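You operate a simulated robot arm through the tools that you are given. There is no shell and no other tool.

Carry out the task below with a simulated two-armed robot. There is one attempt and no reset: what you move stays moved.

## Task
Thread the blue twine through both guides into the feed socket and set the tension in the green.
Fine: brass pointer knob back to slack first, into the green only after threading; screw down the brass screw cap.

Only the result counts: the job must be done as asked and must still hold three seconds after the hand-in. Knocking over, shifting, dropping, spilling or breaking anything else fails it. Lids that push on must go on centred and level and be pressed home; caps that screw on are set level and turned clockwise until they are tight.

## Robot
Two 7-joint arms with fingered hands on one trunk that stands fixed in place. Base frame: the origin is at the foot of the trunk, x ahead of it, y to its left, z up. Units: mm, rad, N and s.
The left shoulder is at [21, 209, 1498], the right one opposite. Each reaches about 1152 mm from its shoulder. Payload 5 kg a hand.
The tool frame of a hand sits at the grasp point between the pads (the TCP): z along the fingers, y along the line on which they close. The tips reach 48 mm beyond it. The gripper opens to 160 mm; its body begins 56 mm behind the TCP. The gripper is a hand of 4 fingers: y runs from the thumb to the fingers, the wrist lies at [-26, -142, -252] in the tool frame, and closing takes about 1.5 s.
Orientation is that of the tool frame in the base frame, as a unit quaternion [w, x, y, z]. With the fingers straight down and the wrist toward the robot, the tool's x, y and z point along [0, 1, 0], [1, 0, 0] and [0, 0, -1] of the base frame.

## Interface
- The arms move only by the tool send_rows. It takes "left_increments", "right_increments" or both (then of equal length, played together; a hand with none holds still); each is a list that holds one entry, the list of rows, each a list of 6 numbers: the turn, a rotation vector about the tool's x, y, z in rad, then the shift along the tool's x, y, z in mm. In form: [[[ax, ay, az, tx, ty, tz], ...]]. A call has 1 to 20 rows; each row is the pose to reach, as a shift and turn from the pose commanded when the call began, along the tool's axes at that moment. "left_gripper" and "right_gripper" are, for a hand that has rows, the opening, from 0 (shut) to 1 (fully open), set as the call begins (left out, the last holds). Each row takes 0.2 s and may step no farther than 50 mm and 0.15 rad from the row before; otherwise, or with a gripper value out of range, the whole call is refused. Where a pose cannot be reached the arm comes as near as it can. A force on the tool above 40 N (or 10 N above the force at the start of the call, whichever is more), or a blocked arm, ends the call early, and 0.2 s more pass. The fingers move at their own pace (about 108 mm/s each) and stop on an object; they squeeze with about 21 N. The grip force told is the motor's: it shows also when the fingers shut on nothing. Time passes only in rows, and 0.2 s behind the last, so rows that repeat a pose let the fingers close. The reply holds the time, the measured pose of the TCP, the force on the tool along the base axes, the opening and the grip force, in the units named above and with some noise, with the torque about the TCP (base axes, N m) and any sound that the robot's microphone picked up, and new pictures: "show" is both (left out), scene, wrist or none (wrist: the cameras of the hands that moved).
- Cameras (640 x 400 px; columns grow to the right, rows downward): "scene" is now at [90.4, 46.3, 1705.2]; the picture's right is [0.50, -0.87, -0.00], its down [-0.34, -0.20, -0.92] and it looks along [0.80, 0.46, -0.40] (base axes); focal length 270 px, centre (320, 200). "left" rides on the left gripper at [-87, -133, -189] in its tool frame; the picture's right is [-0.83, -0.26, 0.49], its down [0.51, -0.71, 0.49] and it looks along [0.22, 0.66, 0.72] (tool axes); focal length 238 px, centre (320, 200). "right" rides on the right gripper at [87, -133, -189] in its tool frame; the picture's right is [-0.83, 0.26, -0.49], its down [-0.51, -0.71, 0.49] and it looks along [-0.22, 0.66, 0.72] (tool axes); focal length 238 px, centre (320, 200). There is no depth. A picture from a camera that has moved, and an enlarged one, comes with that camera's place and axes in the base frame and with its lens.
- raise_lower(by): moves the trunk up (or, below 0, down) by that many mm; the arms and the scene camera ride with it, the base frame stays. It gives what a move gives, with no picture.
- move_fingers(index, middle, ring, thumb_bend, thumb_turn, hand): sets how far each is bent, from 0 (flat) to 100 (curled in); at 30 the hand is open as for a grip, at 70 the pads meet at the TCP. One left out holds its place. A second passes; each finger stops where it meets its share of the squeeze, and holds until it gets a number again. A gripper value or a shape takes the hand back. It gives what a move gives, with no picture; readings hold the bend of each and the force on the fingers (four entries, about 0 where the hand has none), thumb and palm. thumb_turn goes from beside the hand (0) to across from the fingers (100), as for a grip.
- preshape(shape, hand): the hand has 4 fingers and takes this shape, open, in about a second: jaw (thumb against the fingers, like two jaws); tri (thumb and two fingers); tip (a fingertip pinch); poke (one finger out to press); point (the index stretched); flat (the hand flat); cup (the hand cupped); fist (a fist). The gripper value then closes the fingers along that shape, each until it touches; the sizes above hold for jaw. It gives what a move gives, with no picture.
- pan_tilt(pan, tilt): turns the head with the scene camera to pan (to the left, within 1.501 rad either way) and tilt (down, from -0.506 to 1.204), counted from straight ahead of the robot. It gives what a move gives, and a new picture of the scene camera.
- enlarge(camera, box): a new picture of the part [left, top, right, bottom] of that camera's present view, enlarged. No time passes.
- sign_off(): hands the job in; it is judged then, once.

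Places have to be worked out from the pictures, the camera data and where the tool is seen. Open the grippers and draw the arms clear of the work before you hand the job in, unless the task says otherwise.

The tools are called after "Call:" by a JSON object that holds its "op" and its "data". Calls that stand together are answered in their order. send_rows: Moves the arms, as the interface text tells. Its arguments: {"type":"object","properties":{"left_increments":{"type":"array"},"left_gripper":{"type":"number"},"right_increments":{"type":"array"},"right_gripper":{"type":"number"},"show":{"type":"string","enum":["both","scene","wrist","none"]}},"required":[]} The other tools are called the same way: raise_lower (by) moves the trunk up or down; preshape (shape, hand) gives the hand a shape; move_fingers (index, middle, ring, thumb_bend, thumb_turn, hand) moves the fingers one by one; pan_tilt (pan, tilt) turns the head that bears the scene camera; enlarge (camera, box) takes an enlarged picture of a part of a camera's view; sign_off () hands the job in.

At the start:

```text
t: 0.0
left_eef_pos: [497.6, 587.4, 1605.2]
left_orientation: [0.0, 0.707, 0.707, 0.0]
left_contact_force: [-0.2, -0.4, -0.5]
left_torque: [0.04, -0.01, 0.02]
left_width: 159.7
left_grasp_force: 0.1
left_shape: jaw
left_bend: [30.0, 30.0, 30.0, 30.0, 98.0]
left_finger forces: [0.0, 0.0, 0.0, 0.1, 0.0, 0.1]
right_eef_pos: [728.0, 69.8, 1653.3]
right_orientation: [-0.001, 0.706, 0.708, 0.0]
right_contact_force: [-0.1, 0.0, -0.1]
right_torque: [0.02, 0.01, 0.03]
right_width: 159.7
right_grasp_force: 0.1
right_shape: jaw
right_bend: [30.0, 30.0, 30.0, 30.0, 98.0]
right_finger forces: [0.0, 0.0, 0.0, 0.0, 0.0, 0.0]
trunk travel left (down, up): [-500.0, 190.0]
head pan, tilt (commanded): [0.518, 0.407]
```

scene: 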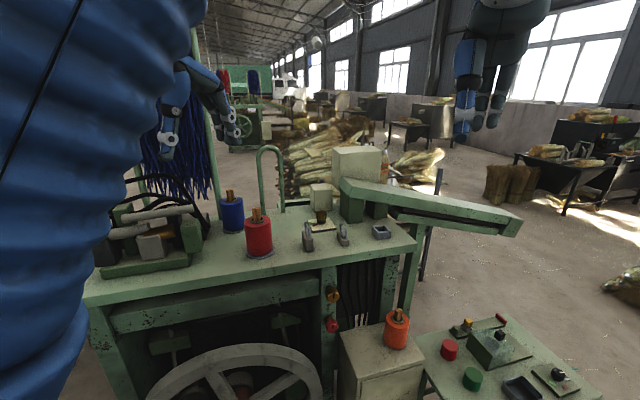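
right: 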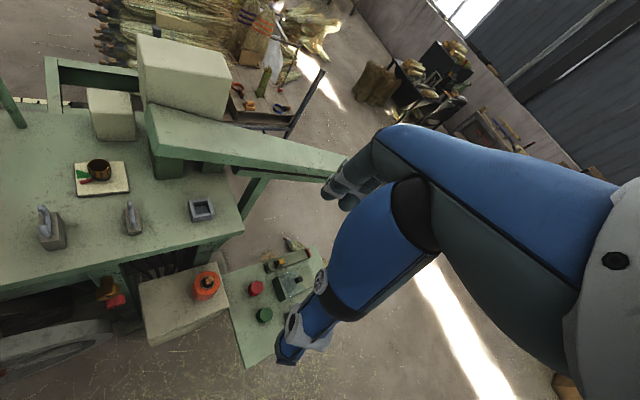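
left: 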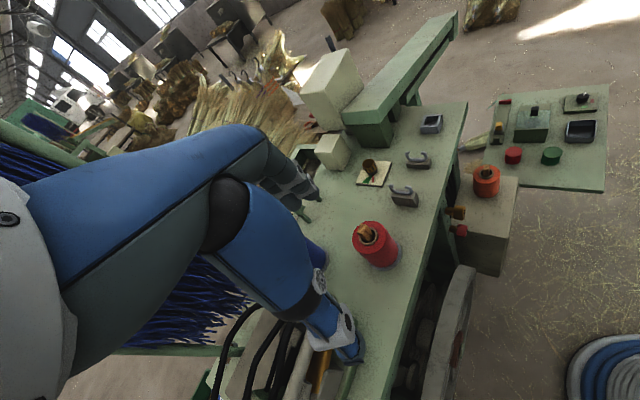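

The scene shows a green machine table with red and blue spools, two grey guides, a socket, and a brass knob on a plate. I take enlarged views first to see details.

Call:
{"op": "enlarge", "data": {"camera": "scene", "box": [200, 140, 440, 290]}}

Call:
{"op": "enlarge", "data": {"camera": "right", "box": [0, 130, 240, 280]}}

Call:
{"op": "enlarge", "data": {"camera": "left", "box": [300, 90, 540, 290]}}

Call:
{"op": "enlarge", "data": {"camera": "scene", "box": [80, 180, 260, 292]}}

```text
2.67 times, centred on (320, 215) of scene
camera zoom: at [90.4, 46.3, 1705.2], right [0.5, -0.87, 0.0], down [-0.34, -0.2, -0.92], along [0.8, 0.46, -0.4], focal length 719 px, centre (320, 160)
```

zoom: 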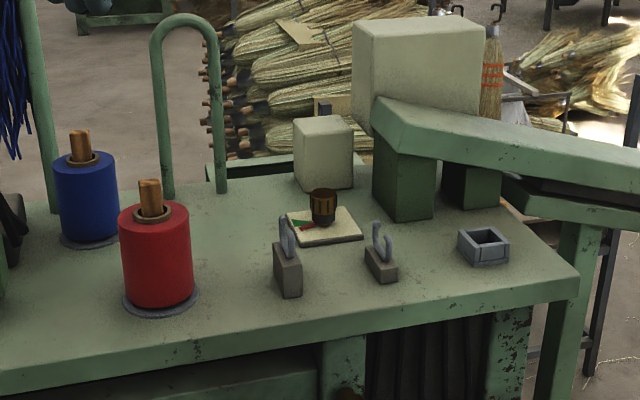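

```text
2.67 times, centred on (120, 205) of right
camera zoom: at [595.0, 156.5, 1842.6], right [0.26, -0.83, 0.49], down [-0.71, -0.51, -0.49], along [0.66, -0.22, -0.72], focal length 636 px, centre (853, 187)
```

zoom: 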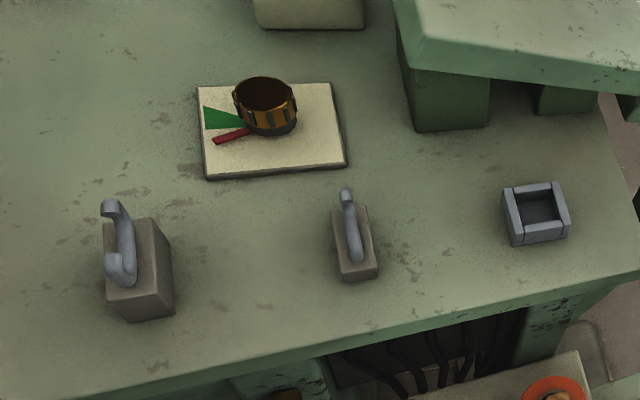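

```text
2.00 times, centred on (420, 190) of left
camera zoom: at [366.0, 500.4, 1793.7], right [-0.26, -0.83, -0.49], down [-0.71, 0.51, -0.49], along [0.66, 0.22, -0.72], focal length 477 px, centre (120, 220)
```

zoom: 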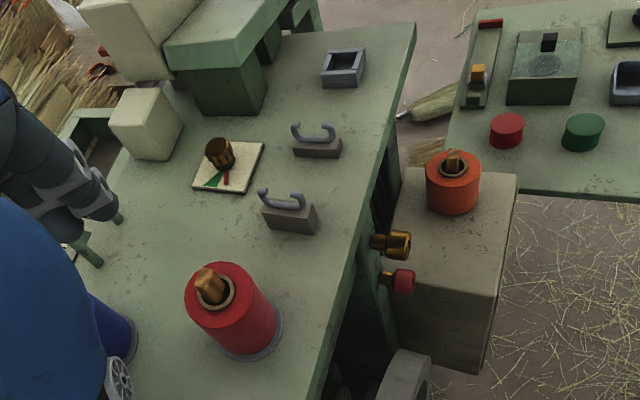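

```text
3.56 times, centred on (170, 236) of scene
camera zoom: at [90.4, 46.3, 1705.2], right [0.5, -0.87, 0.0], down [-0.34, -0.2, -0.92], along [0.8, 0.46, -0.4], focal length 959 px, centre (853, 72)
```

zoom: 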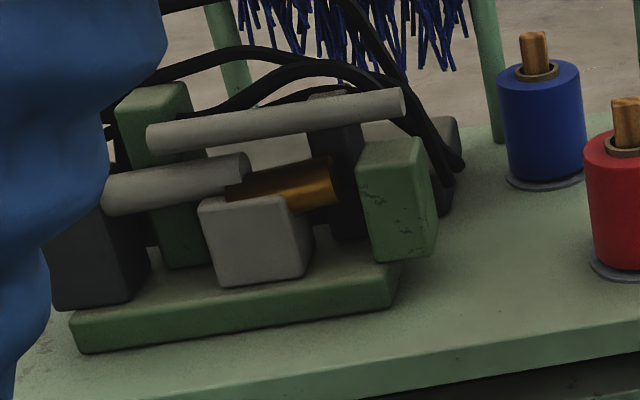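

The layout is partly clear, but I need to find the blue twine's free end, the screw cap and the dial. I turn the head to look at the left part of the table and downward.

Call:
{"op": "pan_tilt", "data": {"pan": 0.75, "tilt": 0.6}}

Call:
{"op": "enlarge", "data": {"camera": "scene", "box": [280, 100, 480, 225]}}

Call:
{"op": "enlarge", "data": {"camera": "left", "box": [200, 280, 400, 400]}}

Call:
{"op": "enlarge", "data": {"camera": "left", "box": [440, 80, 640, 205]}}

```text
t: 0.8
left_eef_pos: [497.6, 588.3, 1605.2]
left_orientation: [-0.001, 0.707, 0.707, 0.001]
left_contact_force: [0.3, 0.0, -0.5]
left_torque: [0.01, -0.04, 0.0]
left_width: 159.4
left_grasp_force: 0.1
left_shape: jaw
left_bend: [30.0, 30.0, 30.0, 30.0, 98.0]
left_finger forces: [0.1, 0.0, 0.0, 0.1, 0.0, 0.1]
right_eef_pos: [727.9, 68.2, 1653.4]
right_orientation: [0.0, 0.707, 0.708, 0.0]
right_contact_force: [0.8, -0.6, 0.3]
right_torque: [-0.01, -0.01, -0.01]
right_width: 159.9
right_grasp_force: 0.0
right_shape: jaw
right_bend: [30.0, 30.0, 30.0, 30.0, 98.0]
right_finger forces: [0.0, 0.0, 0.1, 0.1, 0.1, 0.1]
trunk travel left (down, up): [-500.0, 190.0]
head pan, tilt (commanded): [0.75, 0.6]
camera scene: at [74.7, 60.6, 1687.6], right [0.68, -0.73, 0.0], down [-0.41, -0.39, -0.83], along [0.6, 0.56, -0.56], focal length 270 px, centre (320, 200)
```

scene: 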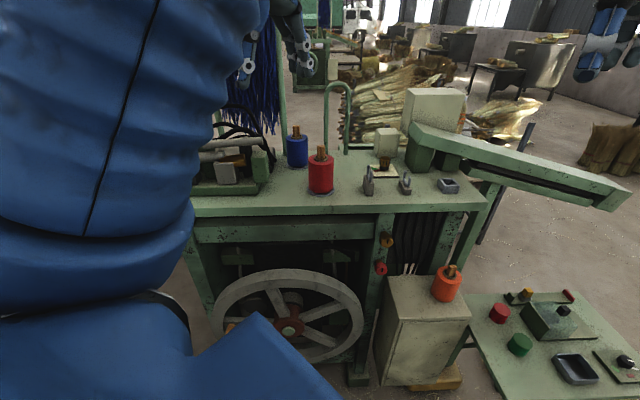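

```text
3.20 times, centred on (380, 162) of scene
camera zoom: at [74.7, 60.6, 1687.6], right [0.68, -0.73, 0.0], down [-0.41, -0.39, -0.83], along [0.6, 0.56, -0.56], focal length 863 px, centre (128, 320)
```

zoom: 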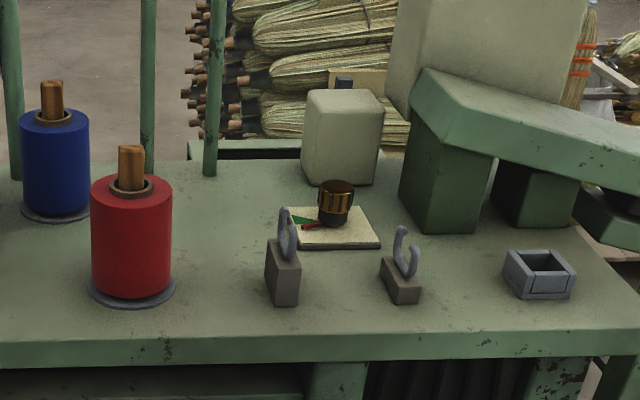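

```text
3.20 times, centred on (300, 340) of left
camera zoom: at [365.9, 500.4, 1793.6], right [-0.26, -0.83, -0.49], down [-0.71, 0.51, -0.49], along [0.66, 0.22, -0.72], focal length 763 px, centre (384, -248)
```

zoom: 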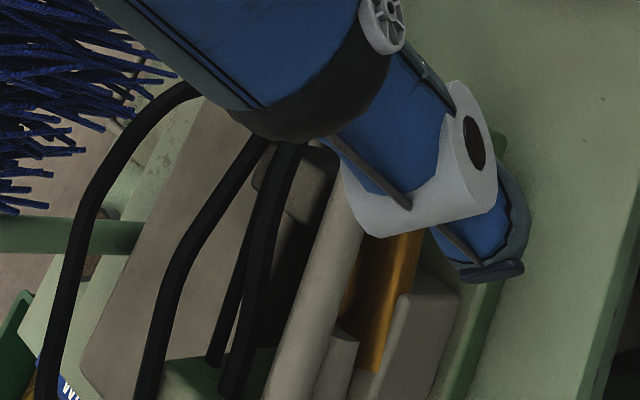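

```text
3.20 times, centred on (540, 142) of left
camera zoom: at [365.9, 500.4, 1793.6], right [-0.26, -0.83, -0.49], down [-0.71, 0.51, -0.49], along [0.66, 0.22, -0.72], focal length 763 px, centre (-384, 384)
```

zoom: 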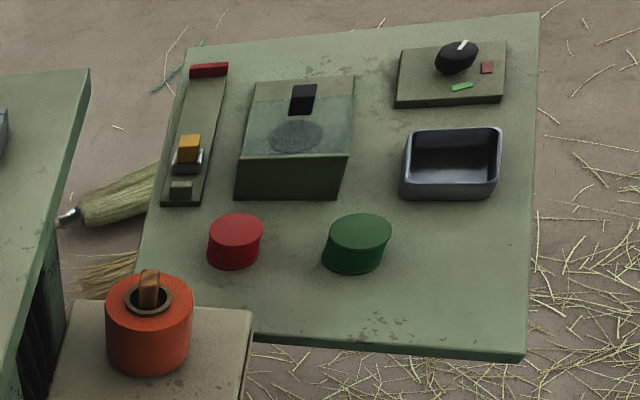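

I see a console on the right and something brass on the front post. I look more closely at the front post, the blue spool and the dial.

Call:
{"op": "enlarge", "data": {"camera": "scene", "box": [340, 215, 480, 303]}}

Call:
{"op": "enlarge", "data": {"camera": "scene", "box": [350, 140, 430, 190]}}

Call:
{"op": "enlarge", "data": {"camera": "scene", "box": [270, 115, 350, 205]}}

Call:
{"op": "enlarge", "data": {"camera": "right", "box": [80, 230, 320, 380]}}

Call:
{"op": "enlarge", "data": {"camera": "right", "box": [60, 140, 160, 202]}}

```text
4.55 times, centred on (410, 259) of scene
camera zoom: at [74.7, 60.6, 1687.6], right [0.68, -0.73, 0.0], down [-0.41, -0.39, -0.83], along [0.6, 0.56, -0.56], focal length 1226 px, centre (-89, -68)
```

zoom: 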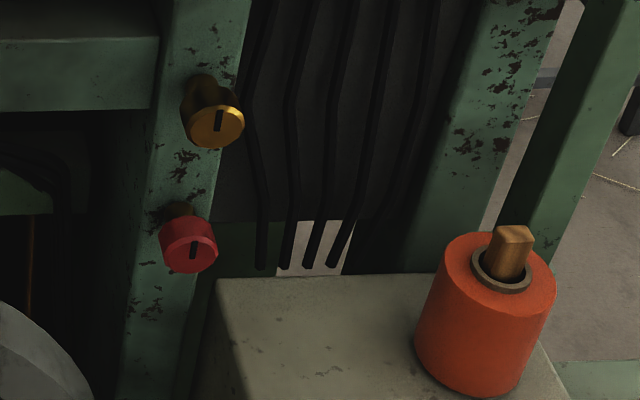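

```text
8.00 times, centred on (390, 165) of scene
camera zoom: at [74.7, 60.6, 1687.6], right [0.68, -0.73, 0.0], down [-0.41, -0.39, -0.83], along [0.6, 0.56, -0.56], focal length 2158 px, centre (-240, 480)
```

zoom: 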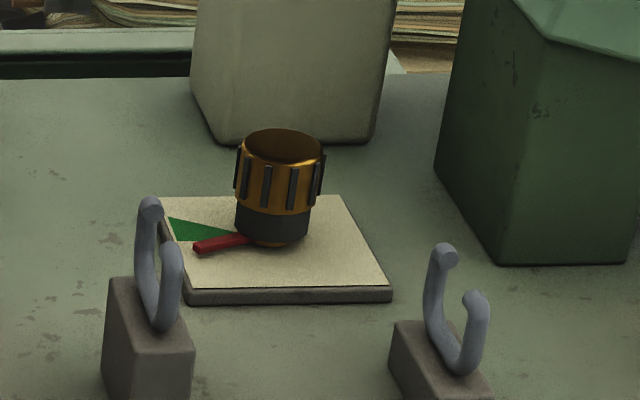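

```text
4.44 times, centred on (310, 160) of scene
camera zoom: at [74.7, 60.6, 1687.6], right [0.68, -0.73, 0.0], down [-0.41, -0.39, -0.83], along [0.6, 0.56, -0.56], focal length 1199 px, centre (364, 378)
```

zoom: 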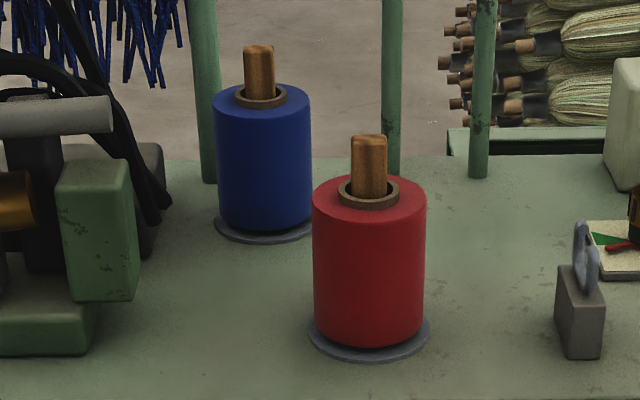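

```text
2.67 times, centred on (200, 305) of right
camera zoom: at [595.0, 156.4, 1842.6], right [0.26, -0.83, 0.49], down [-0.71, -0.51, -0.49], along [0.66, -0.22, -0.72], focal length 636 px, centre (640, -80)
```

zoom: 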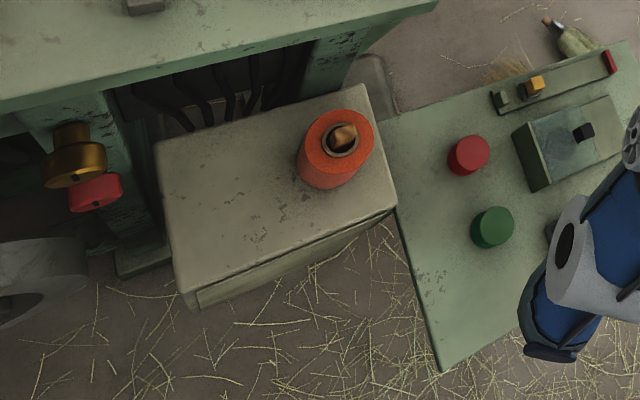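

```text
6.40 times, centred on (110, 171) of right
camera zoom: at [595.0, 156.4, 1842.6], right [0.26, -0.83, 0.49], down [-0.71, -0.51, -0.49], along [0.66, -0.22, -0.72], focal length 1525 px, centre (1664, 386)
```

zoom: 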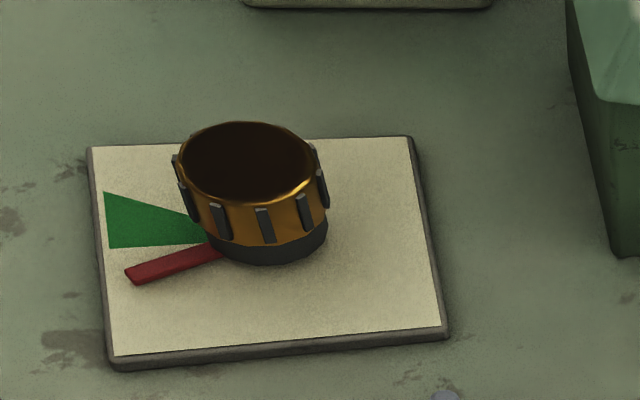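

The tension dial, the two guides, the socket, and a brass and a red cap on the front post are located. I zoom further into each for details.

Call:
{"op": "enlarge", "data": {"camera": "scene", "box": [366, 225, 406, 285]}}

Call:
{"op": "enlarge", "data": {"camera": "right", "box": [85, 270, 135, 310]}}

Call:
{"op": "enlarge", "data": {"camera": "right", "box": [30, 195, 80, 255]}}

Call:
{"op": "enlarge", "data": {"camera": "right", "box": [115, 190, 155, 240]}}

Call:
{"op": "enlarge", "data": {"camera": "right", "box": [180, 190, 230, 230]}}

Call:
{"op": "enlarge", "data": {"camera": "right", "box": [70, 150, 135, 200]}}

Call:
{"op": "enlarge", "data": {"camera": "left", "box": [350, 150, 440, 210]}}

Call:
{"op": "enlarge", "data": {"camera": "left", "box": [390, 140, 440, 210]}}

Call:
{"op": "enlarge", "data": {"camera": "left", "box": [475, 195, 515, 245]}}

```text
6.67 times, centred on (386, 255) of scene
camera zoom: at [74.7, 60.6, 1687.6], right [0.68, -0.73, 0.0], down [-0.41, -0.39, -0.83], along [0.6, 0.56, -0.56], focal length 1798 px, centre (-120, -167)
```

zoom: 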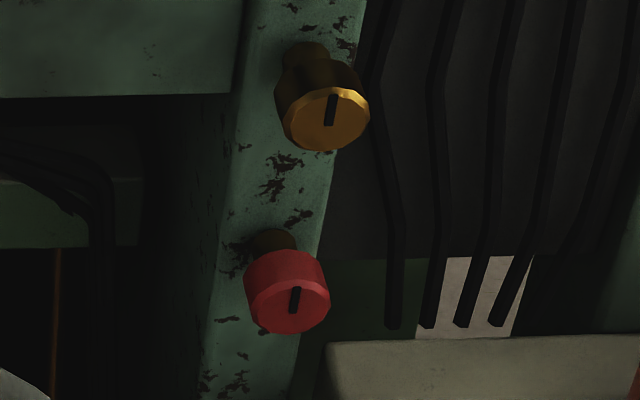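

```text
10.00 times, centred on (110, 290) of right
camera zoom: at [595.0, 156.4, 1842.6], right [0.26, -0.83, 0.49], down [-0.71, -0.51, -0.49], along [0.66, -0.22, -0.72], focal length 2384 px, centre (2420, -700)
```

zoom: 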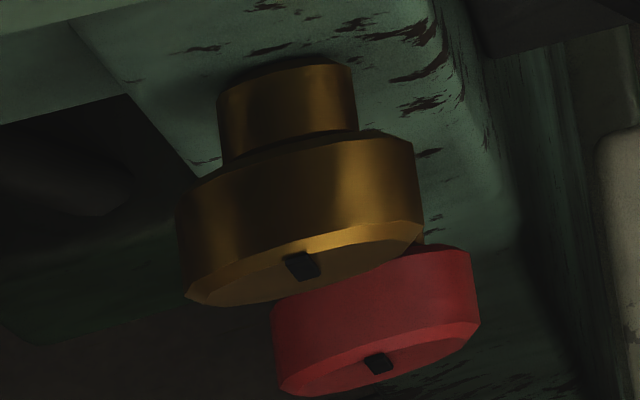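

```text
6.67 times, centred on (55, 225) of right
camera zoom: at [595.0, 156.4, 1842.6], right [0.26, -0.83, 0.49], down [-0.71, -0.51, -0.49], along [0.66, -0.22, -0.72], focal length 1589 px, centre (2087, 33)
```

zoom: 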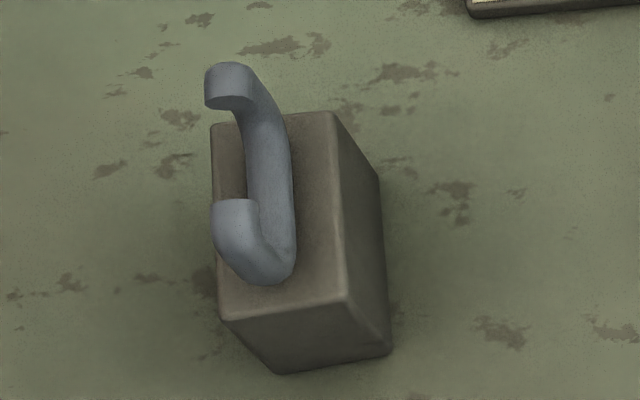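

```text
8.00 times, centred on (135, 215) of right
camera zoom: at [595.0, 156.4, 1842.6], right [0.26, -0.83, 0.49], down [-0.71, -0.51, -0.49], along [0.66, -0.22, -0.72], focal length 1907 px, centre (1800, 80)
```

zoom: 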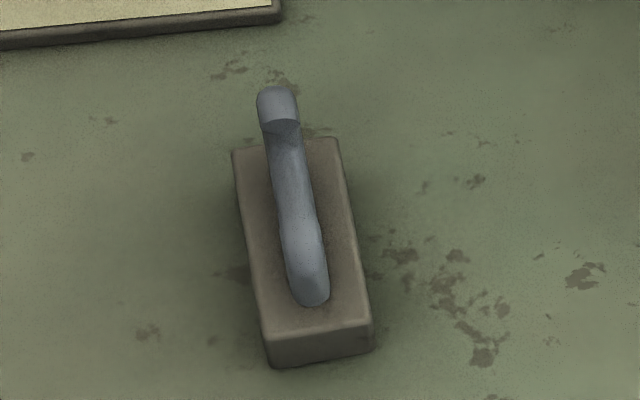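

```text
10.00 times, centred on (205, 210) of right
camera zoom: at [595.0, 156.4, 1842.6], right [0.26, -0.83, 0.49], down [-0.71, -0.51, -0.49], along [0.66, -0.22, -0.72], focal length 2384 px, centre (1470, 100)
```

zoom: 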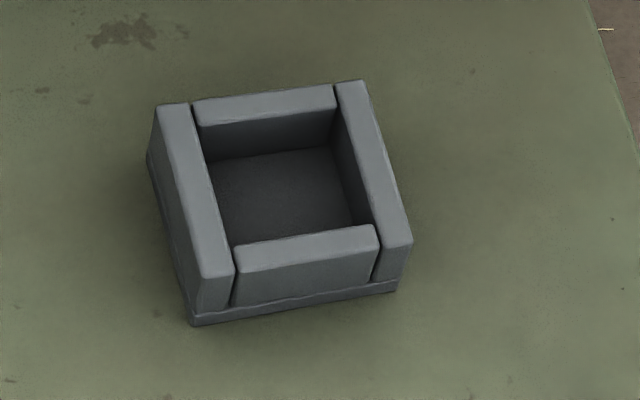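

```text
8.00 times, centred on (102, 175) of right
camera zoom: at [595.0, 156.4, 1842.6], right [0.26, -0.83, 0.49], down [-0.71, -0.51, -0.49], along [0.66, -0.22, -0.72], focal length 1907 px, centre (2060, 400)
```

zoom: 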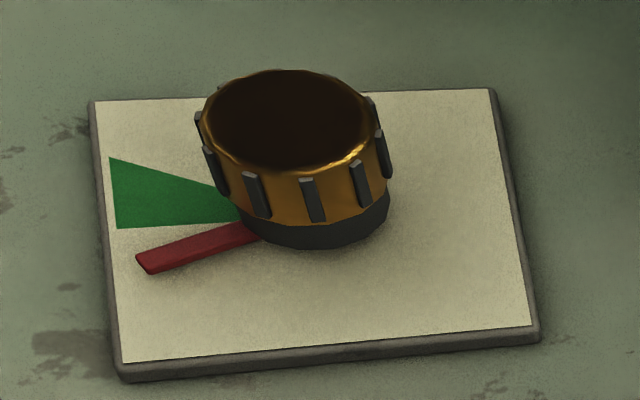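

```text
6.67 times, centred on (395, 180) of left
camera zoom: at [365.9, 500.4, 1793.6], right [-0.26, -0.83, -0.49], down [-0.71, 0.51, -0.49], along [0.66, 0.22, -0.72], focal length 1589 px, centre (-180, 333)
```

zoom: 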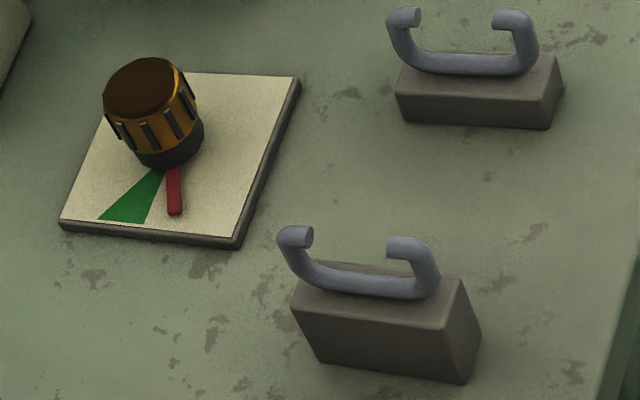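

```text
5.71 times, centred on (415, 175) of left
camera zoom: at [365.9, 500.4, 1793.6], right [-0.26, -0.83, -0.49], down [-0.71, 0.51, -0.49], along [0.66, 0.22, -0.72], focal length 1362 px, centre (-223, 343)
```

zoom: 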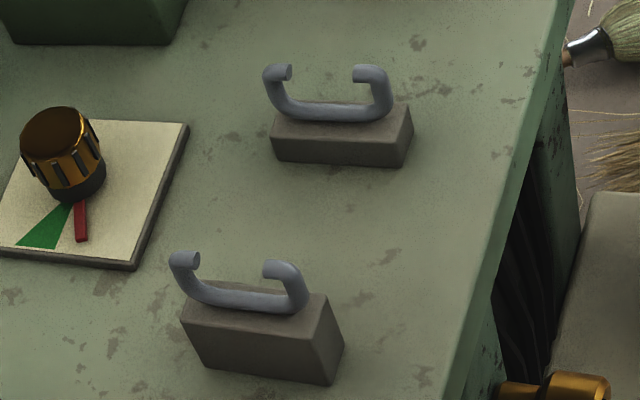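

```text
8.00 times, centred on (495, 220) of left
camera zoom: at [365.9, 500.4, 1793.6], right [-0.26, -0.83, -0.49], down [-0.71, 0.51, -0.49], along [0.66, 0.22, -0.72], focal length 1907 px, centre (-1080, 40)
```

zoom: 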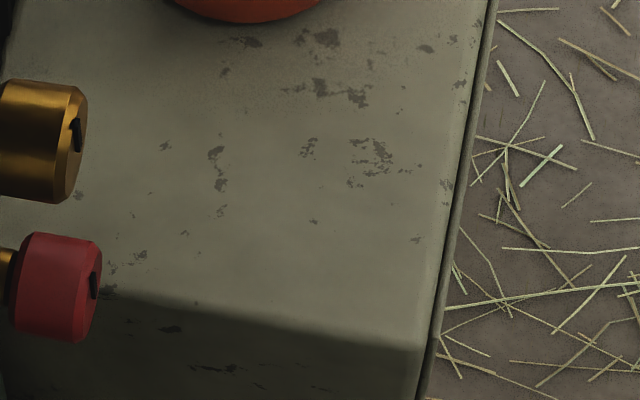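

The U-shaped guides are open at the top, the pointer sits just counter-clockwise of the green wedge, and a wooden stick sits in the blue spool. I raise the trunk to get a second exact viewpoint for triangulating and a better look down on the table.

Call:
{"op": "raise_lower", "data": {"by": 150}}

Call:
{"op": "pan_tilt", "data": {"pan": 0.62, "tilt": 0.65}}

Call:
{"op": "enlarge", "data": {"camera": "scene", "box": [270, 110, 470, 235]}}

Call:
{"op": "enlarge", "data": {"camera": "right", "box": [0, 0, 640, 400]}}

Call:
{"op": "enlarge", "data": {"camera": "left", "box": [0, 0, 640, 400]}}

```text
t: 2.5
left_eef_pos: [498.9, 587.3, 1755.1]
left_orientation: [-0.001, 0.707, 0.707, 0.0]
left_contact_force: [-0.5, 0.7, 0.0]
left_torque: [0.0, -0.02, 0.01]
left_width: 159.7
left_grasp_force: 0.1
left_shape: jaw
left_bend: [30.0, 30.0, 30.0, 30.0, 98.0]
left_finger forces: [0.0, 0.0, 0.0, 0.1, 0.0, 0.0]
right_eef_pos: [728.9, 69.3, 1802.9]
right_orientation: [-0.001, 0.707, 0.707, -0.001]
right_contact_force: [0.2, 0.6, 0.4]
right_torque: [0.02, -0.01, -0.01]
right_width: 159.6
right_grasp_force: 0.1
right_shape: jaw
right_bend: [30.0, 30.0, 30.0, 30.0, 98.0]
right_finger forces: [0.1, 0.1, 0.0, 0.0, 0.0, 0.0]
trunk travel left (down, up): [-650.0, 40.0]
head pan, tilt (commanded): [0.75, 0.6]
```

```text
t: 3.2
left_eef_pos: [498.6, 587.4, 1755.1]
left_orientation: [0.0, 0.707, 0.707, 0.0]
left_contact_force: [1.1, -0.3, -1.2]
left_torque: [-0.01, 0.03, 0.01]
left_width: 159.7
left_grasp_force: 0.0
left_shape: jaw
left_bend: [30.0, 30.0, 30.0, 30.0, 98.0]
left_finger forces: [0.0, 0.0, 0.1, 0.2, 0.0, 0.0]
right_eef_pos: [727.9, 70.4, 1804.6]
right_orientation: [0.0, 0.707, 0.708, 0.001]
right_contact_force: [0.2, 0.9, 0.5]
right_torque: [0.0, 0.05, 0.01]
right_width: 159.4
right_grasp_force: 0.0
right_shape: jaw
right_bend: [30.0, 30.0, 30.0, 30.0, 98.0]
right_finger forces: [0.1, 0.1, 0.0, 0.0, 0.0, 0.0]
trunk travel left (down, up): [-650.0, 40.0]
head pan, tilt (commanded): [0.62, 0.649]
camera scene: at [80.8, 50.9, 1833.3], right [0.58, -0.81, 0.0], down [-0.49, -0.35, -0.8], along [0.65, 0.46, -0.6], focal length 270 px, centre (320, 200)
```

scene: 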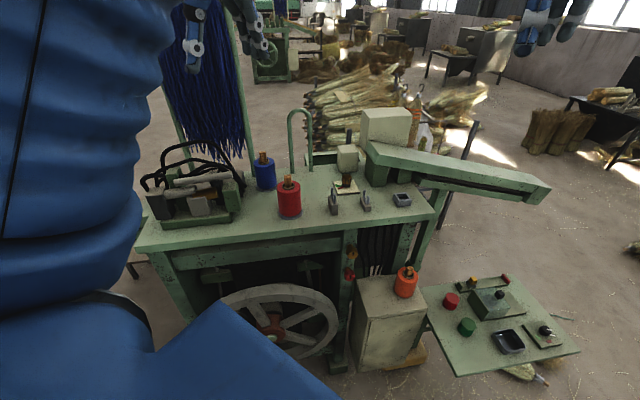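

```text
3.20 times, centred on (370, 172) of scene
camera zoom: at [80.8, 50.9, 1833.3], right [0.58, -0.81, 0.0], down [-0.49, -0.35, -0.8], along [0.65, 0.46, -0.6], focal length 863 px, centre (160, 288)
```

zoom: 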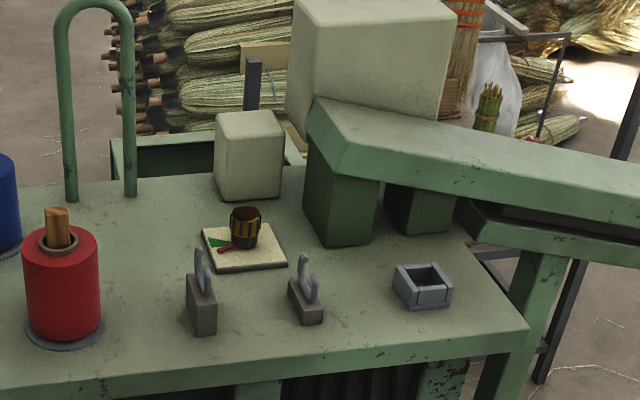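

```text
1.00 times, centred on (320, 200) of right (not enlarged: the box is as wide or as high as the picture)
camera zoom: at [595.2, 156.6, 1992.5], right [0.26, -0.83, 0.49], down [-0.71, -0.51, -0.49], along [0.66, -0.22, -0.72], focal length 238 px, centre (320, 200)
```

zoom: 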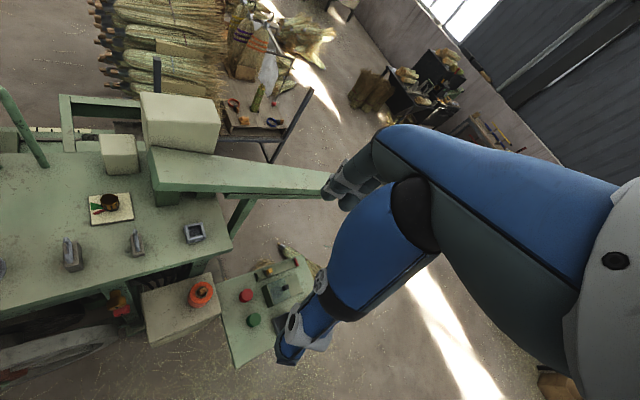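

```text
1.00 times, centred on (320, 200) of left (not enlarged: the box is as wide or as high as the picture)
camera zoom: at [366.2, 500.5, 1943.6], right [-0.26, -0.83, -0.49], down [-0.71, 0.51, -0.49], along [0.66, 0.22, -0.72], focal length 238 px, centre (320, 200)
```

zoom: 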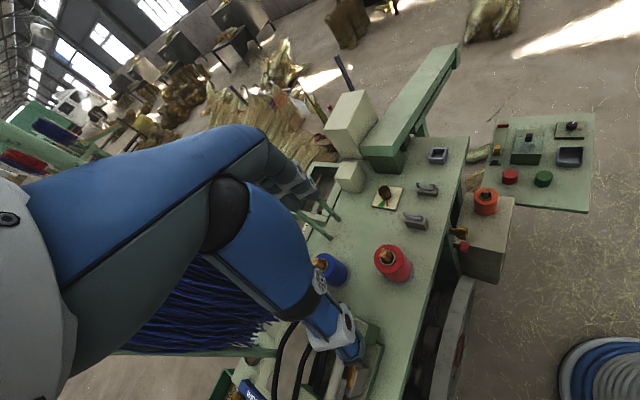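

Everything is quiet. I now have estimates: knob top about (867,483,1272), guides near (719,449) and (807,366), socket near (908,267), blue stick near (707,767,1360). I move the left hand to hover above the dial to look from close by.

Call:
{"op": "send_rows", "data": {"left_increments": [[[0, 0, 0, -9, 30, 0], [0, 0, 0, -18, 60, 0], [0, 0, 0, -26, 90, 20], [0, 0, 0, -35, 120, 45], [0, 0, 0, -44, 150, 70], [0, 0, 0, -53, 180, 95], [0, 0, 0, -62, 210, 120], [0, 0, 0, -70, 240, 145], [0, 0, 0, -79, 270, 170], [0, 0, 0, -88, 300, 195], [0, 0, 0, -96, 330, 220], [0, 0, 0, -104, 355, 240]]], "show": "both"}}

```text
t: 5.8
left_eef_pos: [857.1, 484.0, 1512.9]
left_orientation: [0.001, 0.707, 0.707, 0.0]
left_contact_force: [1.5, 0.7, 0.5]
left_torque: [-0.05, 0.07, -0.03]
left_width: 159.7
left_grasp_force: 0.2
left_shape: jaw
left_bend: [30.0, 30.0, 30.0, 30.0, 98.0]
left_finger forces: [0.0, 0.0, 0.0, 0.1, 0.1, 0.0]
right_eef_pos: [730.7, 69.3, 1801.5]
right_orientation: [-0.001, 0.706, 0.708, -0.001]
right_contact_force: [0.2, -0.2, -0.4]
right_torque: [0.03, 0.1, -0.01]
right_width: 159.6
right_grasp_force: 0.1
right_shape: jaw
right_bend: [30.0, 30.0, 30.0, 30.0, 98.0]
right_finger forces: [0.0, 0.0, 0.1, 0.0, 0.0, 0.0]
trunk travel left (down, up): [-650.0, 40.0]
head pan, tilt (commanded): [0.62, 0.649]
camera scene: at [83.0, 51.1, 1833.1], right [0.58, -0.81, 0.0], down [-0.49, -0.35, -0.8], along [0.65, 0.46, -0.61], focal length 270 px, centre (320, 200)
camera left: at [724.1, 396.9, 1701.6], right [-0.26, -0.83, -0.49], down [-0.71, 0.51, -0.49], along [0.66, 0.22, -0.72], focal length 238 px, centre (320, 200)
```

scene: 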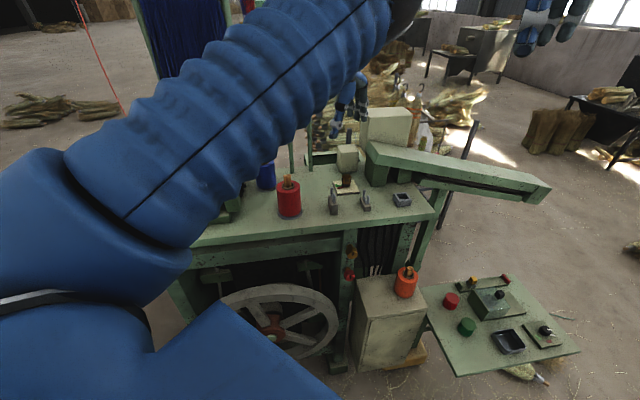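
left: 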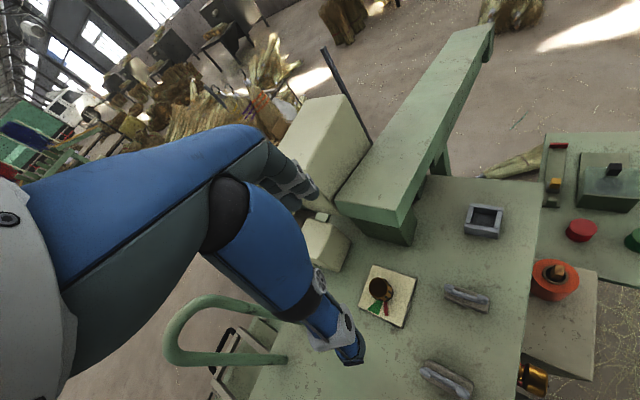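

The left hand hovers well above the dial; arm does not block the scene view. I zoom in from the left wrist camera on the dial and the guides.

Call:
{"op": "enlarge", "data": {"camera": "left", "box": [340, 245, 440, 345]}}

Call:
{"op": "enlarge", "data": {"camera": "left", "box": [400, 260, 520, 400]}}

Call:
{"op": "enlarge", "data": {"camera": "scene", "box": [310, 140, 430, 220]}}

```text
4.00 times, centred on (390, 295) of left
camera zoom: at [724.1, 396.9, 1701.6], right [-0.26, -0.83, -0.49], down [-0.71, 0.51, -0.49], along [0.66, 0.22, -0.72], focal length 953 px, centre (40, -180)
```

zoom: 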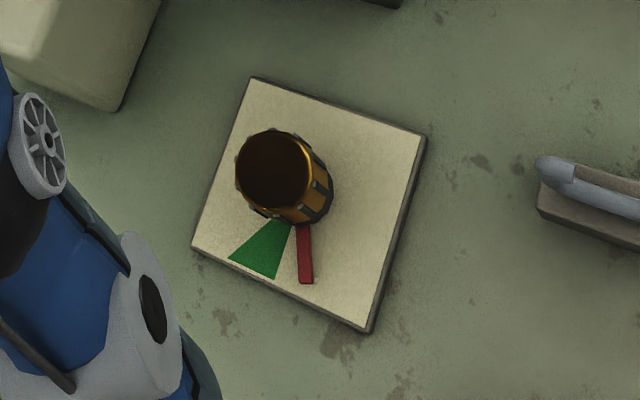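

```text
2.86 times, centred on (460, 330) of left
camera zoom: at [724.1, 396.9, 1701.6], right [-0.26, -0.83, -0.49], down [-0.71, 0.51, -0.49], along [0.66, 0.22, -0.72], focal length 681 px, centre (-80, -171)
```

zoom: 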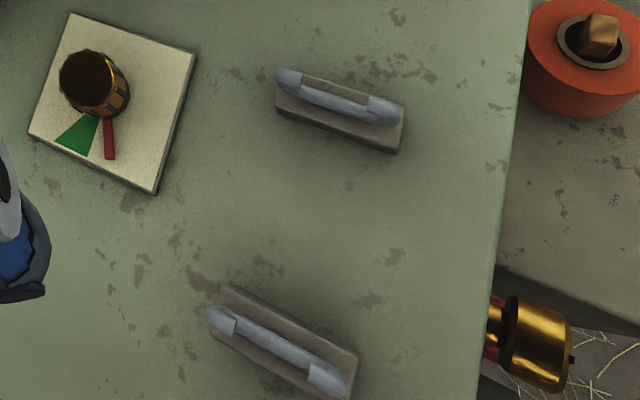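

```text
5.00 times, centred on (370, 180) of scene
camera zoom: at [83.0, 51.1, 1833.1], right [0.58, -0.81, 0.0], down [-0.49, -0.35, -0.8], along [0.65, 0.46, -0.61], focal length 1349 px, centre (70, 300)
```

zoom: 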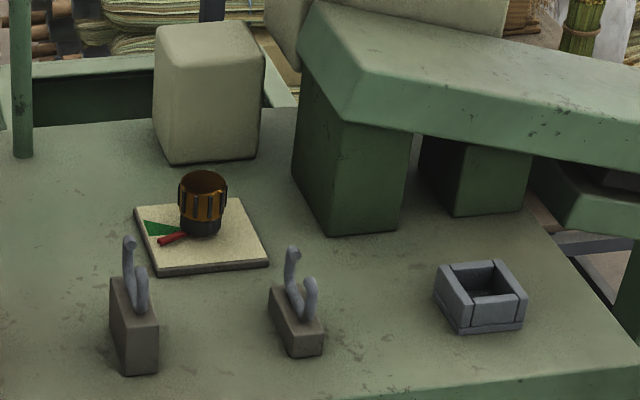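

From the wrist view the plate is a 90 mm square turned 45°, centred at about (866.5, 484); pointer at about 156° and green at 104°–133°. I lower the left hand partway over the knob, yawed −30°, with the hand partly closed, to check alignment.

Call:
{"op": "send_rows", "data": {"left_increments": [[[0, 0, 0.131, 0, 2.5, 28], [0, 0, 0.262, 0, 5, 56], [0, 0, 0.393, 0, 7.5, 85], [0, 0, 0.5236, 0, 9.4, 113], [0, 0, 0.5236, 0, 9.4, 133], [0, 0, 0.5236, 0, 9.4, 133]]], "left_gripper": 0.65}}

Call:
{"op": "enlarge", "data": {"camera": "scene", "box": [300, 60, 440, 220]}}

Call:
{"op": "enlarge", "data": {"camera": "left", "box": [220, 160, 460, 340]}}

```text
t: 7.2
left_eef_pos: [862.6, 481.2, 1383.3]
left_orientation: [0.0, 0.866, 0.5, 0.001]
left_contact_force: [-1.0, 0.0, 0.5]
left_torque: [0.05, -0.05, 0.03]
left_width: 104.4
left_grasp_force: 0.1
left_shape: jaw
left_bend: [28.0, 39.0, 36.0, 62.0, 100.0]
left_finger forces: [0.1, 0.0, 0.0, 0.0, 0.1, 0.1]
right_eef_pos: [728.4, 69.7, 1804.3]
right_orientation: [0.0, 0.707, 0.707, 0.0]
right_contact_force: [-0.7, -1.6, -0.5]
right_torque: [0.01, -0.05, 0.0]
right_width: 159.8
right_grasp_force: 0.0
right_shape: jaw
right_bend: [30.0, 30.0, 30.0, 30.0, 98.0]
right_finger forces: [0.0, 0.0, 0.0, 0.0, 0.0, 0.0]
trunk travel left (down, up): [-650.0, 40.0]
head pan, tilt (commanded): [0.62, 0.649]
camera scene: at [79.9, 50.1, 1833.4], right [0.58, -0.81, 0.0], down [-0.49, -0.35, -0.8], along [0.65, 0.46, -0.6], focal length 270 px, centre (320, 200)
camera left: at [704.9, 472.8, 1571.8], right [-0.64, -0.59, -0.49], down [-0.36, 0.79, -0.49], along [0.68, -0.14, -0.72], focal length 238 px, centre (320, 200)
```

scene: 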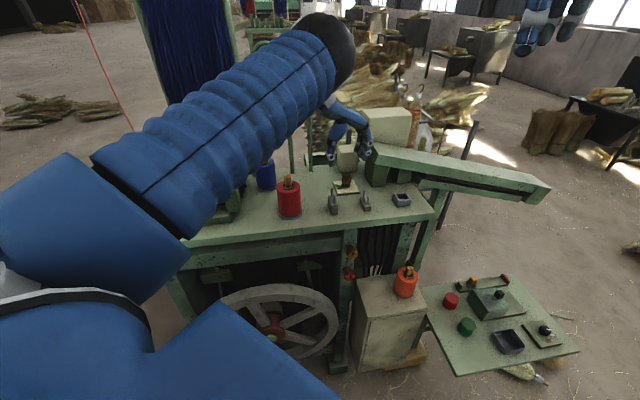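
left: 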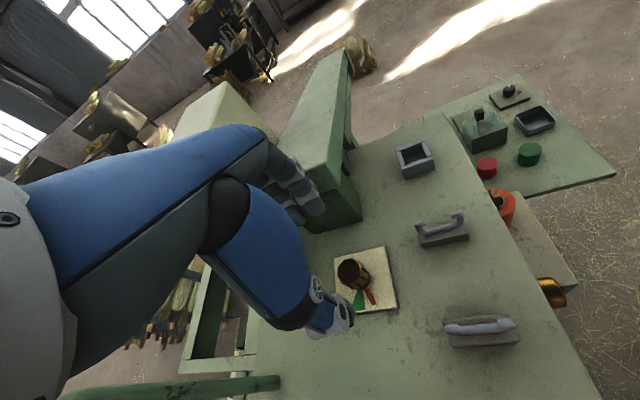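

```text
2.50 times, centred on (370, 140) of scene
camera zoom: at [79.9, 50.1, 1833.4], right [0.58, -0.81, 0.0], down [-0.49, -0.35, -0.8], along [0.65, 0.46, -0.6], focal length 674 px, centre (195, 350)
```

zoom: 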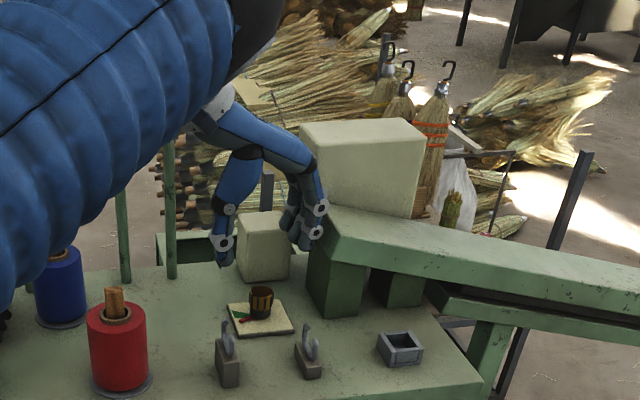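

```text
2.22 times, centred on (340, 250) of left
camera zoom: at [704.9, 472.8, 1571.8], right [-0.64, -0.59, -0.49], down [-0.36, 0.79, -0.49], along [0.68, -0.14, -0.72], focal length 530 px, centre (276, 89)
```

zoom: 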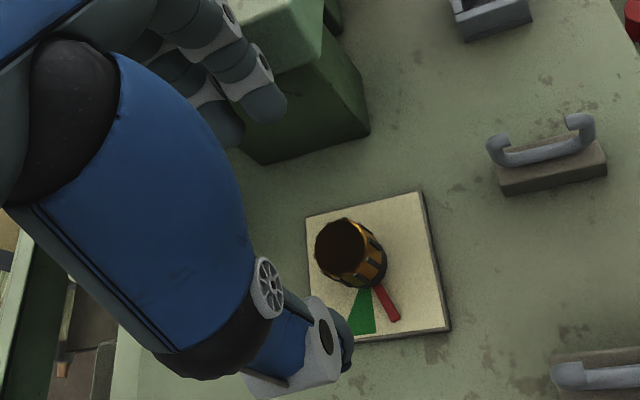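

The hand is about 4 mm off the knob axis and clear of the conveyor. I correct that and lower until the fingertips are beside the knob top.

Call:
{"op": "send_rows", "data": {"left_increments": [[[0, 0, 0, 3.9, 1.8, 25], [0, 0, 0, 3.9, 1.8, 50], [0, 0, 0, 3.9, 1.8, 75], [0, 0, 0, 3.9, 1.8, 90], [0, 0, 0, 3.9, 1.8, 90]]]}}

Call:
{"op": "enlarge", "data": {"camera": "scene", "box": [300, 120, 420, 220]}}

Call:
{"op": "enlarge", "data": {"camera": "left", "box": [220, 160, 460, 340]}}

```text
t: 8.4
left_eef_pos: [867.4, 484.6, 1292.1]
left_orientation: [0.0, 0.866, 0.5, 0.0]
left_contact_force: [-1.1, 0.8, -1.2]
left_torque: [0.07, 0.2, 0.1]
left_width: 103.6
left_grasp_force: 0.0
left_shape: jaw
left_bend: [28.0, 40.0, 36.0, 62.0, 100.0]
left_finger forces: [0.0, 2.7, 0.1, 0.0, 0.0, 0.0]
right_eef_pos: [728.7, 69.1, 1803.7]
right_orientation: [0.0, 0.707, 0.707, 0.0]
right_contact_force: [-0.2, 0.1, 0.4]
right_torque: [0.04, 0.01, -0.02]
right_width: 159.3
right_grasp_force: 0.0
right_shape: jaw
right_bend: [30.0, 30.0, 30.0, 30.0, 98.0]
right_finger forces: [0.0, 0.0, 0.0, 0.0, 0.1, 0.0]
trunk travel left (down, up): [-650.0, 40.0]
head pan, tilt (commanded): [0.62, 0.649]
camera scene: at [81.3, 50.7, 1833.2], right [0.58, -0.81, 0.0], down [-0.49, -0.35, -0.8], along [0.65, 0.46, -0.6], focal length 270 px, centre (320, 200)
camera left: at [708.9, 476.6, 1480.4], right [-0.64, -0.59, -0.49], down [-0.36, 0.79, -0.49], along [0.68, -0.14, -0.72], focal length 238 px, centre (320, 200)
```

scene: 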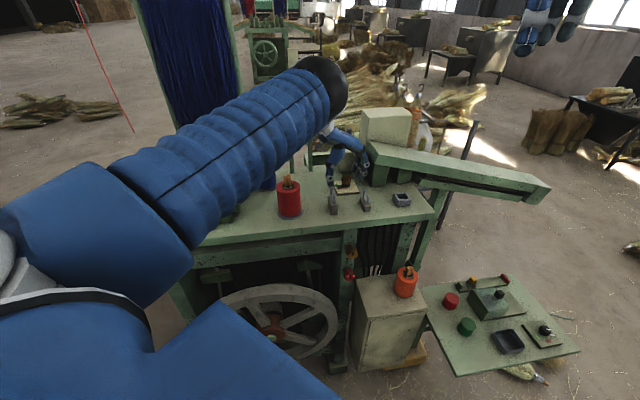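
left: 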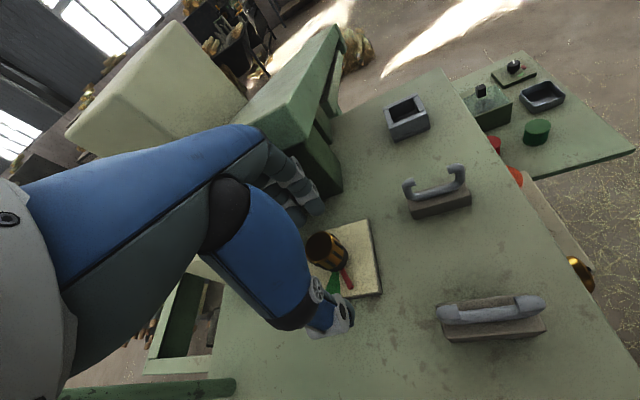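

```text
4.00 times, centred on (360, 170) of scene
camera zoom: at [81.3, 50.7, 1833.2], right [0.58, -0.81, 0.0], down [-0.49, -0.35, -0.8], along [0.65, 0.46, -0.6], focal length 1079 px, centre (160, 320)
```

zoom: 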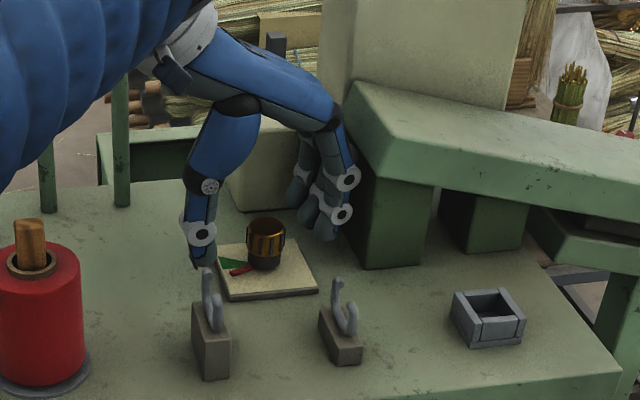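

```text
2.22 times, centred on (340, 250) of left
camera zoom: at [708.9, 476.6, 1480.4], right [-0.64, -0.59, -0.49], down [-0.36, 0.79, -0.49], along [0.68, -0.14, -0.72], focal length 530 px, centre (276, 89)
```

zoom: 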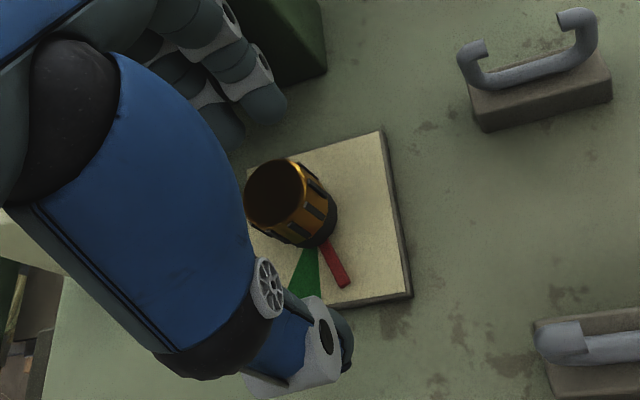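

The hand is centred on the knob but the middle finger reads 2.7 N, likely brushing near the conveyor corner. I rotate 20° away from the conveyor before closing.

Call:
{"op": "send_rows", "data": {"left_increments": [[[0, 0, -0.12, 0, 0, -4], [0, 0, -0.24, 0, 0, -4], [0, 0, -0.35, 0, 0, -4], [0, 0, -0.35, 0, 0, 2], [0, 0, -0.35, 0, 0, 7], [0, 0, -0.35, 0, 0, 7]]], "show": "none"}}

Call:
{"op": "enlarge", "data": {"camera": "scene", "box": [300, 120, 420, 220]}}

Call:
{"op": "enlarge", "data": {"camera": "left", "box": [220, 160, 460, 340]}}

```text
t: 9.8
left_eef_pos: [865.2, 484.5, 1287.5]
left_orientation: [0.0, 0.766, 0.643, -0.001]
left_contact_force: [-0.3, 1.0, 0.4]
left_torque: [0.03, -0.02, -0.04]
left_width: 104.4
left_grasp_force: 0.0
left_shape: jaw
left_bend: [28.0, 39.0, 36.0, 62.0, 100.0]
left_finger forces: [0.0, 0.1, 0.2, 0.0, 0.0, 0.1]
right_eef_pos: [728.2, 68.6, 1804.2]
right_orientation: [0.0, 0.707, 0.707, 0.0]
right_contact_force: [-0.4, -0.1, 0.2]
right_torque: [-0.02, 0.02, -0.01]
right_width: 159.6
right_grasp_force: 0.0
right_shape: jaw
right_bend: [30.0, 30.0, 30.0, 30.0, 98.0]
right_finger forces: [0.0, 0.1, 0.1, 0.0, 0.0, 0.0]
trunk travel left (down, up): [-650.0, 40.0]
head pan, tilt (commanded): [0.62, 0.649]
```

```text
4.00 times, centred on (360, 170) of scene
camera zoom: at [80.6, 50.8, 1833.3], right [0.58, -0.81, 0.0], down [-0.49, -0.35, -0.8], along [0.65, 0.46, -0.6], focal length 1079 px, centre (160, 320)
```

zoom: 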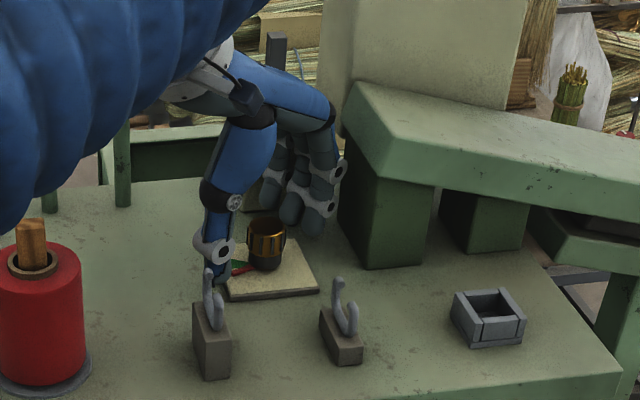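

```text
2.22 times, centred on (340, 250) of left
camera zoom: at [720.3, 422.9, 1474.1], right [-0.4, -0.78, -0.49], down [-0.61, 0.62, -0.49], along [0.68, 0.1, -0.72], focal length 530 px, centre (276, 89)
```

zoom: 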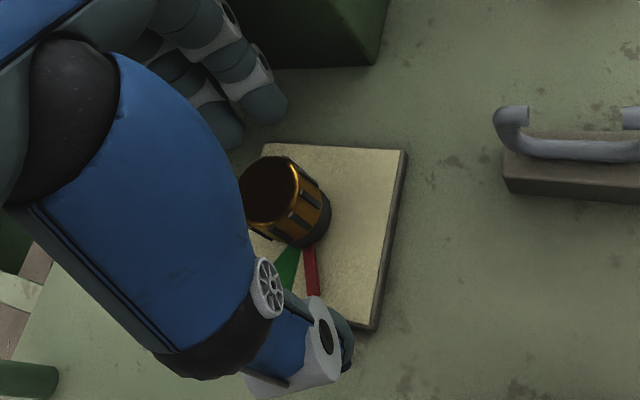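

The contact is gone; thumb and fingers straddle the knob at tip height about 1240. I close the hand on the knob.

Call:
{"op": "send_rows", "data": {"left_increments": [[[0, 0, 0, 0, 0, 0.5], [0, 0, 0, 0, 0, 0.5], [0, 0, 0, 0, 0, 0.5], [0, 0, 0, 0, 0, 0.5], [0, 0, 0, 0, 0, 0.5], [0, 0, 0, 0, 0, 0.5], [0, 0, 0, 0, 0, 0.5], [0, 0, 0, 0, 0, 0.5]]], "left_gripper": 0.0, "show": "none"}}

Call:
{"op": "enlarge", "data": {"camera": "scene", "box": [310, 140, 410, 220]}}

Call:
{"op": "enlarge", "data": {"camera": "left", "box": [260, 180, 420, 330]}}

```text
t: 11.6
left_eef_pos: [865.5, 486.3, 1284.1]
left_orientation: [0.001, 0.766, 0.643, 0.001]
left_contact_force: [-4.0, 1.0, -2.9]
left_torque: [0.01, 0.11, -0.04]
left_width: 23.0
left_grasp_force: 20.9
left_shape: jaw
left_bend: [72.0, 70.0, 70.0, 74.0, 100.0]
left_finger forces: [11.7, 4.2, 0.1, 0.0, 18.9, 0.1]
right_eef_pos: [727.6, 69.9, 1804.4]
right_orientation: [0.0, 0.707, 0.707, 0.0]
right_contact_force: [-0.8, -0.7, 0.0]
right_torque: [0.03, 0.0, 0.0]
right_width: 159.6
right_grasp_force: 0.1
right_shape: jaw
right_bend: [30.0, 30.0, 30.0, 30.0, 98.0]
right_finger forces: [0.1, 0.0, 0.1, 0.0, 0.0, 0.0]
trunk travel left (down, up): [-650.0, 40.0]
head pan, tilt (commanded): [0.62, 0.649]
```

```text
5.00 times, centred on (360, 180) of scene
camera zoom: at [80.8, 51.1, 1833.2], right [0.58, -0.81, 0.0], down [-0.49, -0.35, -0.8], along [0.65, 0.46, -0.61], focal length 1349 px, centre (120, 300)
```

zoom: 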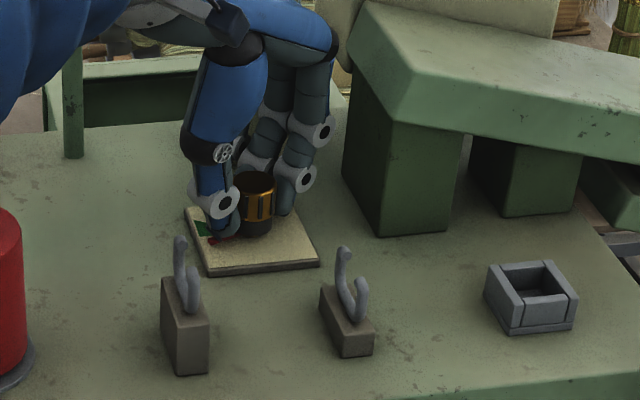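

```text
2.67 times, centred on (340, 255) of left
camera zoom: at [720.3, 423.4, 1472.9], right [-0.4, -0.78, -0.49], down [-0.61, 0.62, -0.49], along [0.68, 0.1, -0.72], focal length 636 px, centre (267, 53)
```

zoom: 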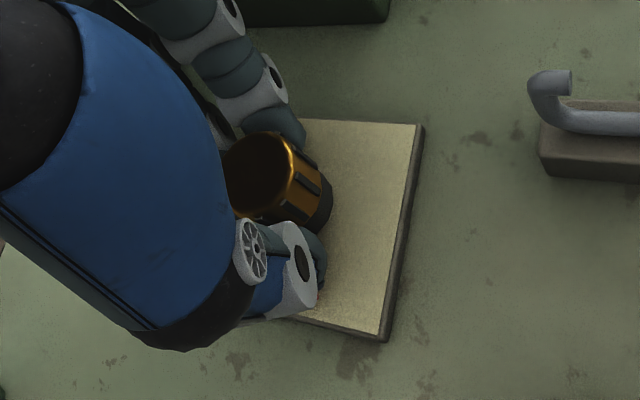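

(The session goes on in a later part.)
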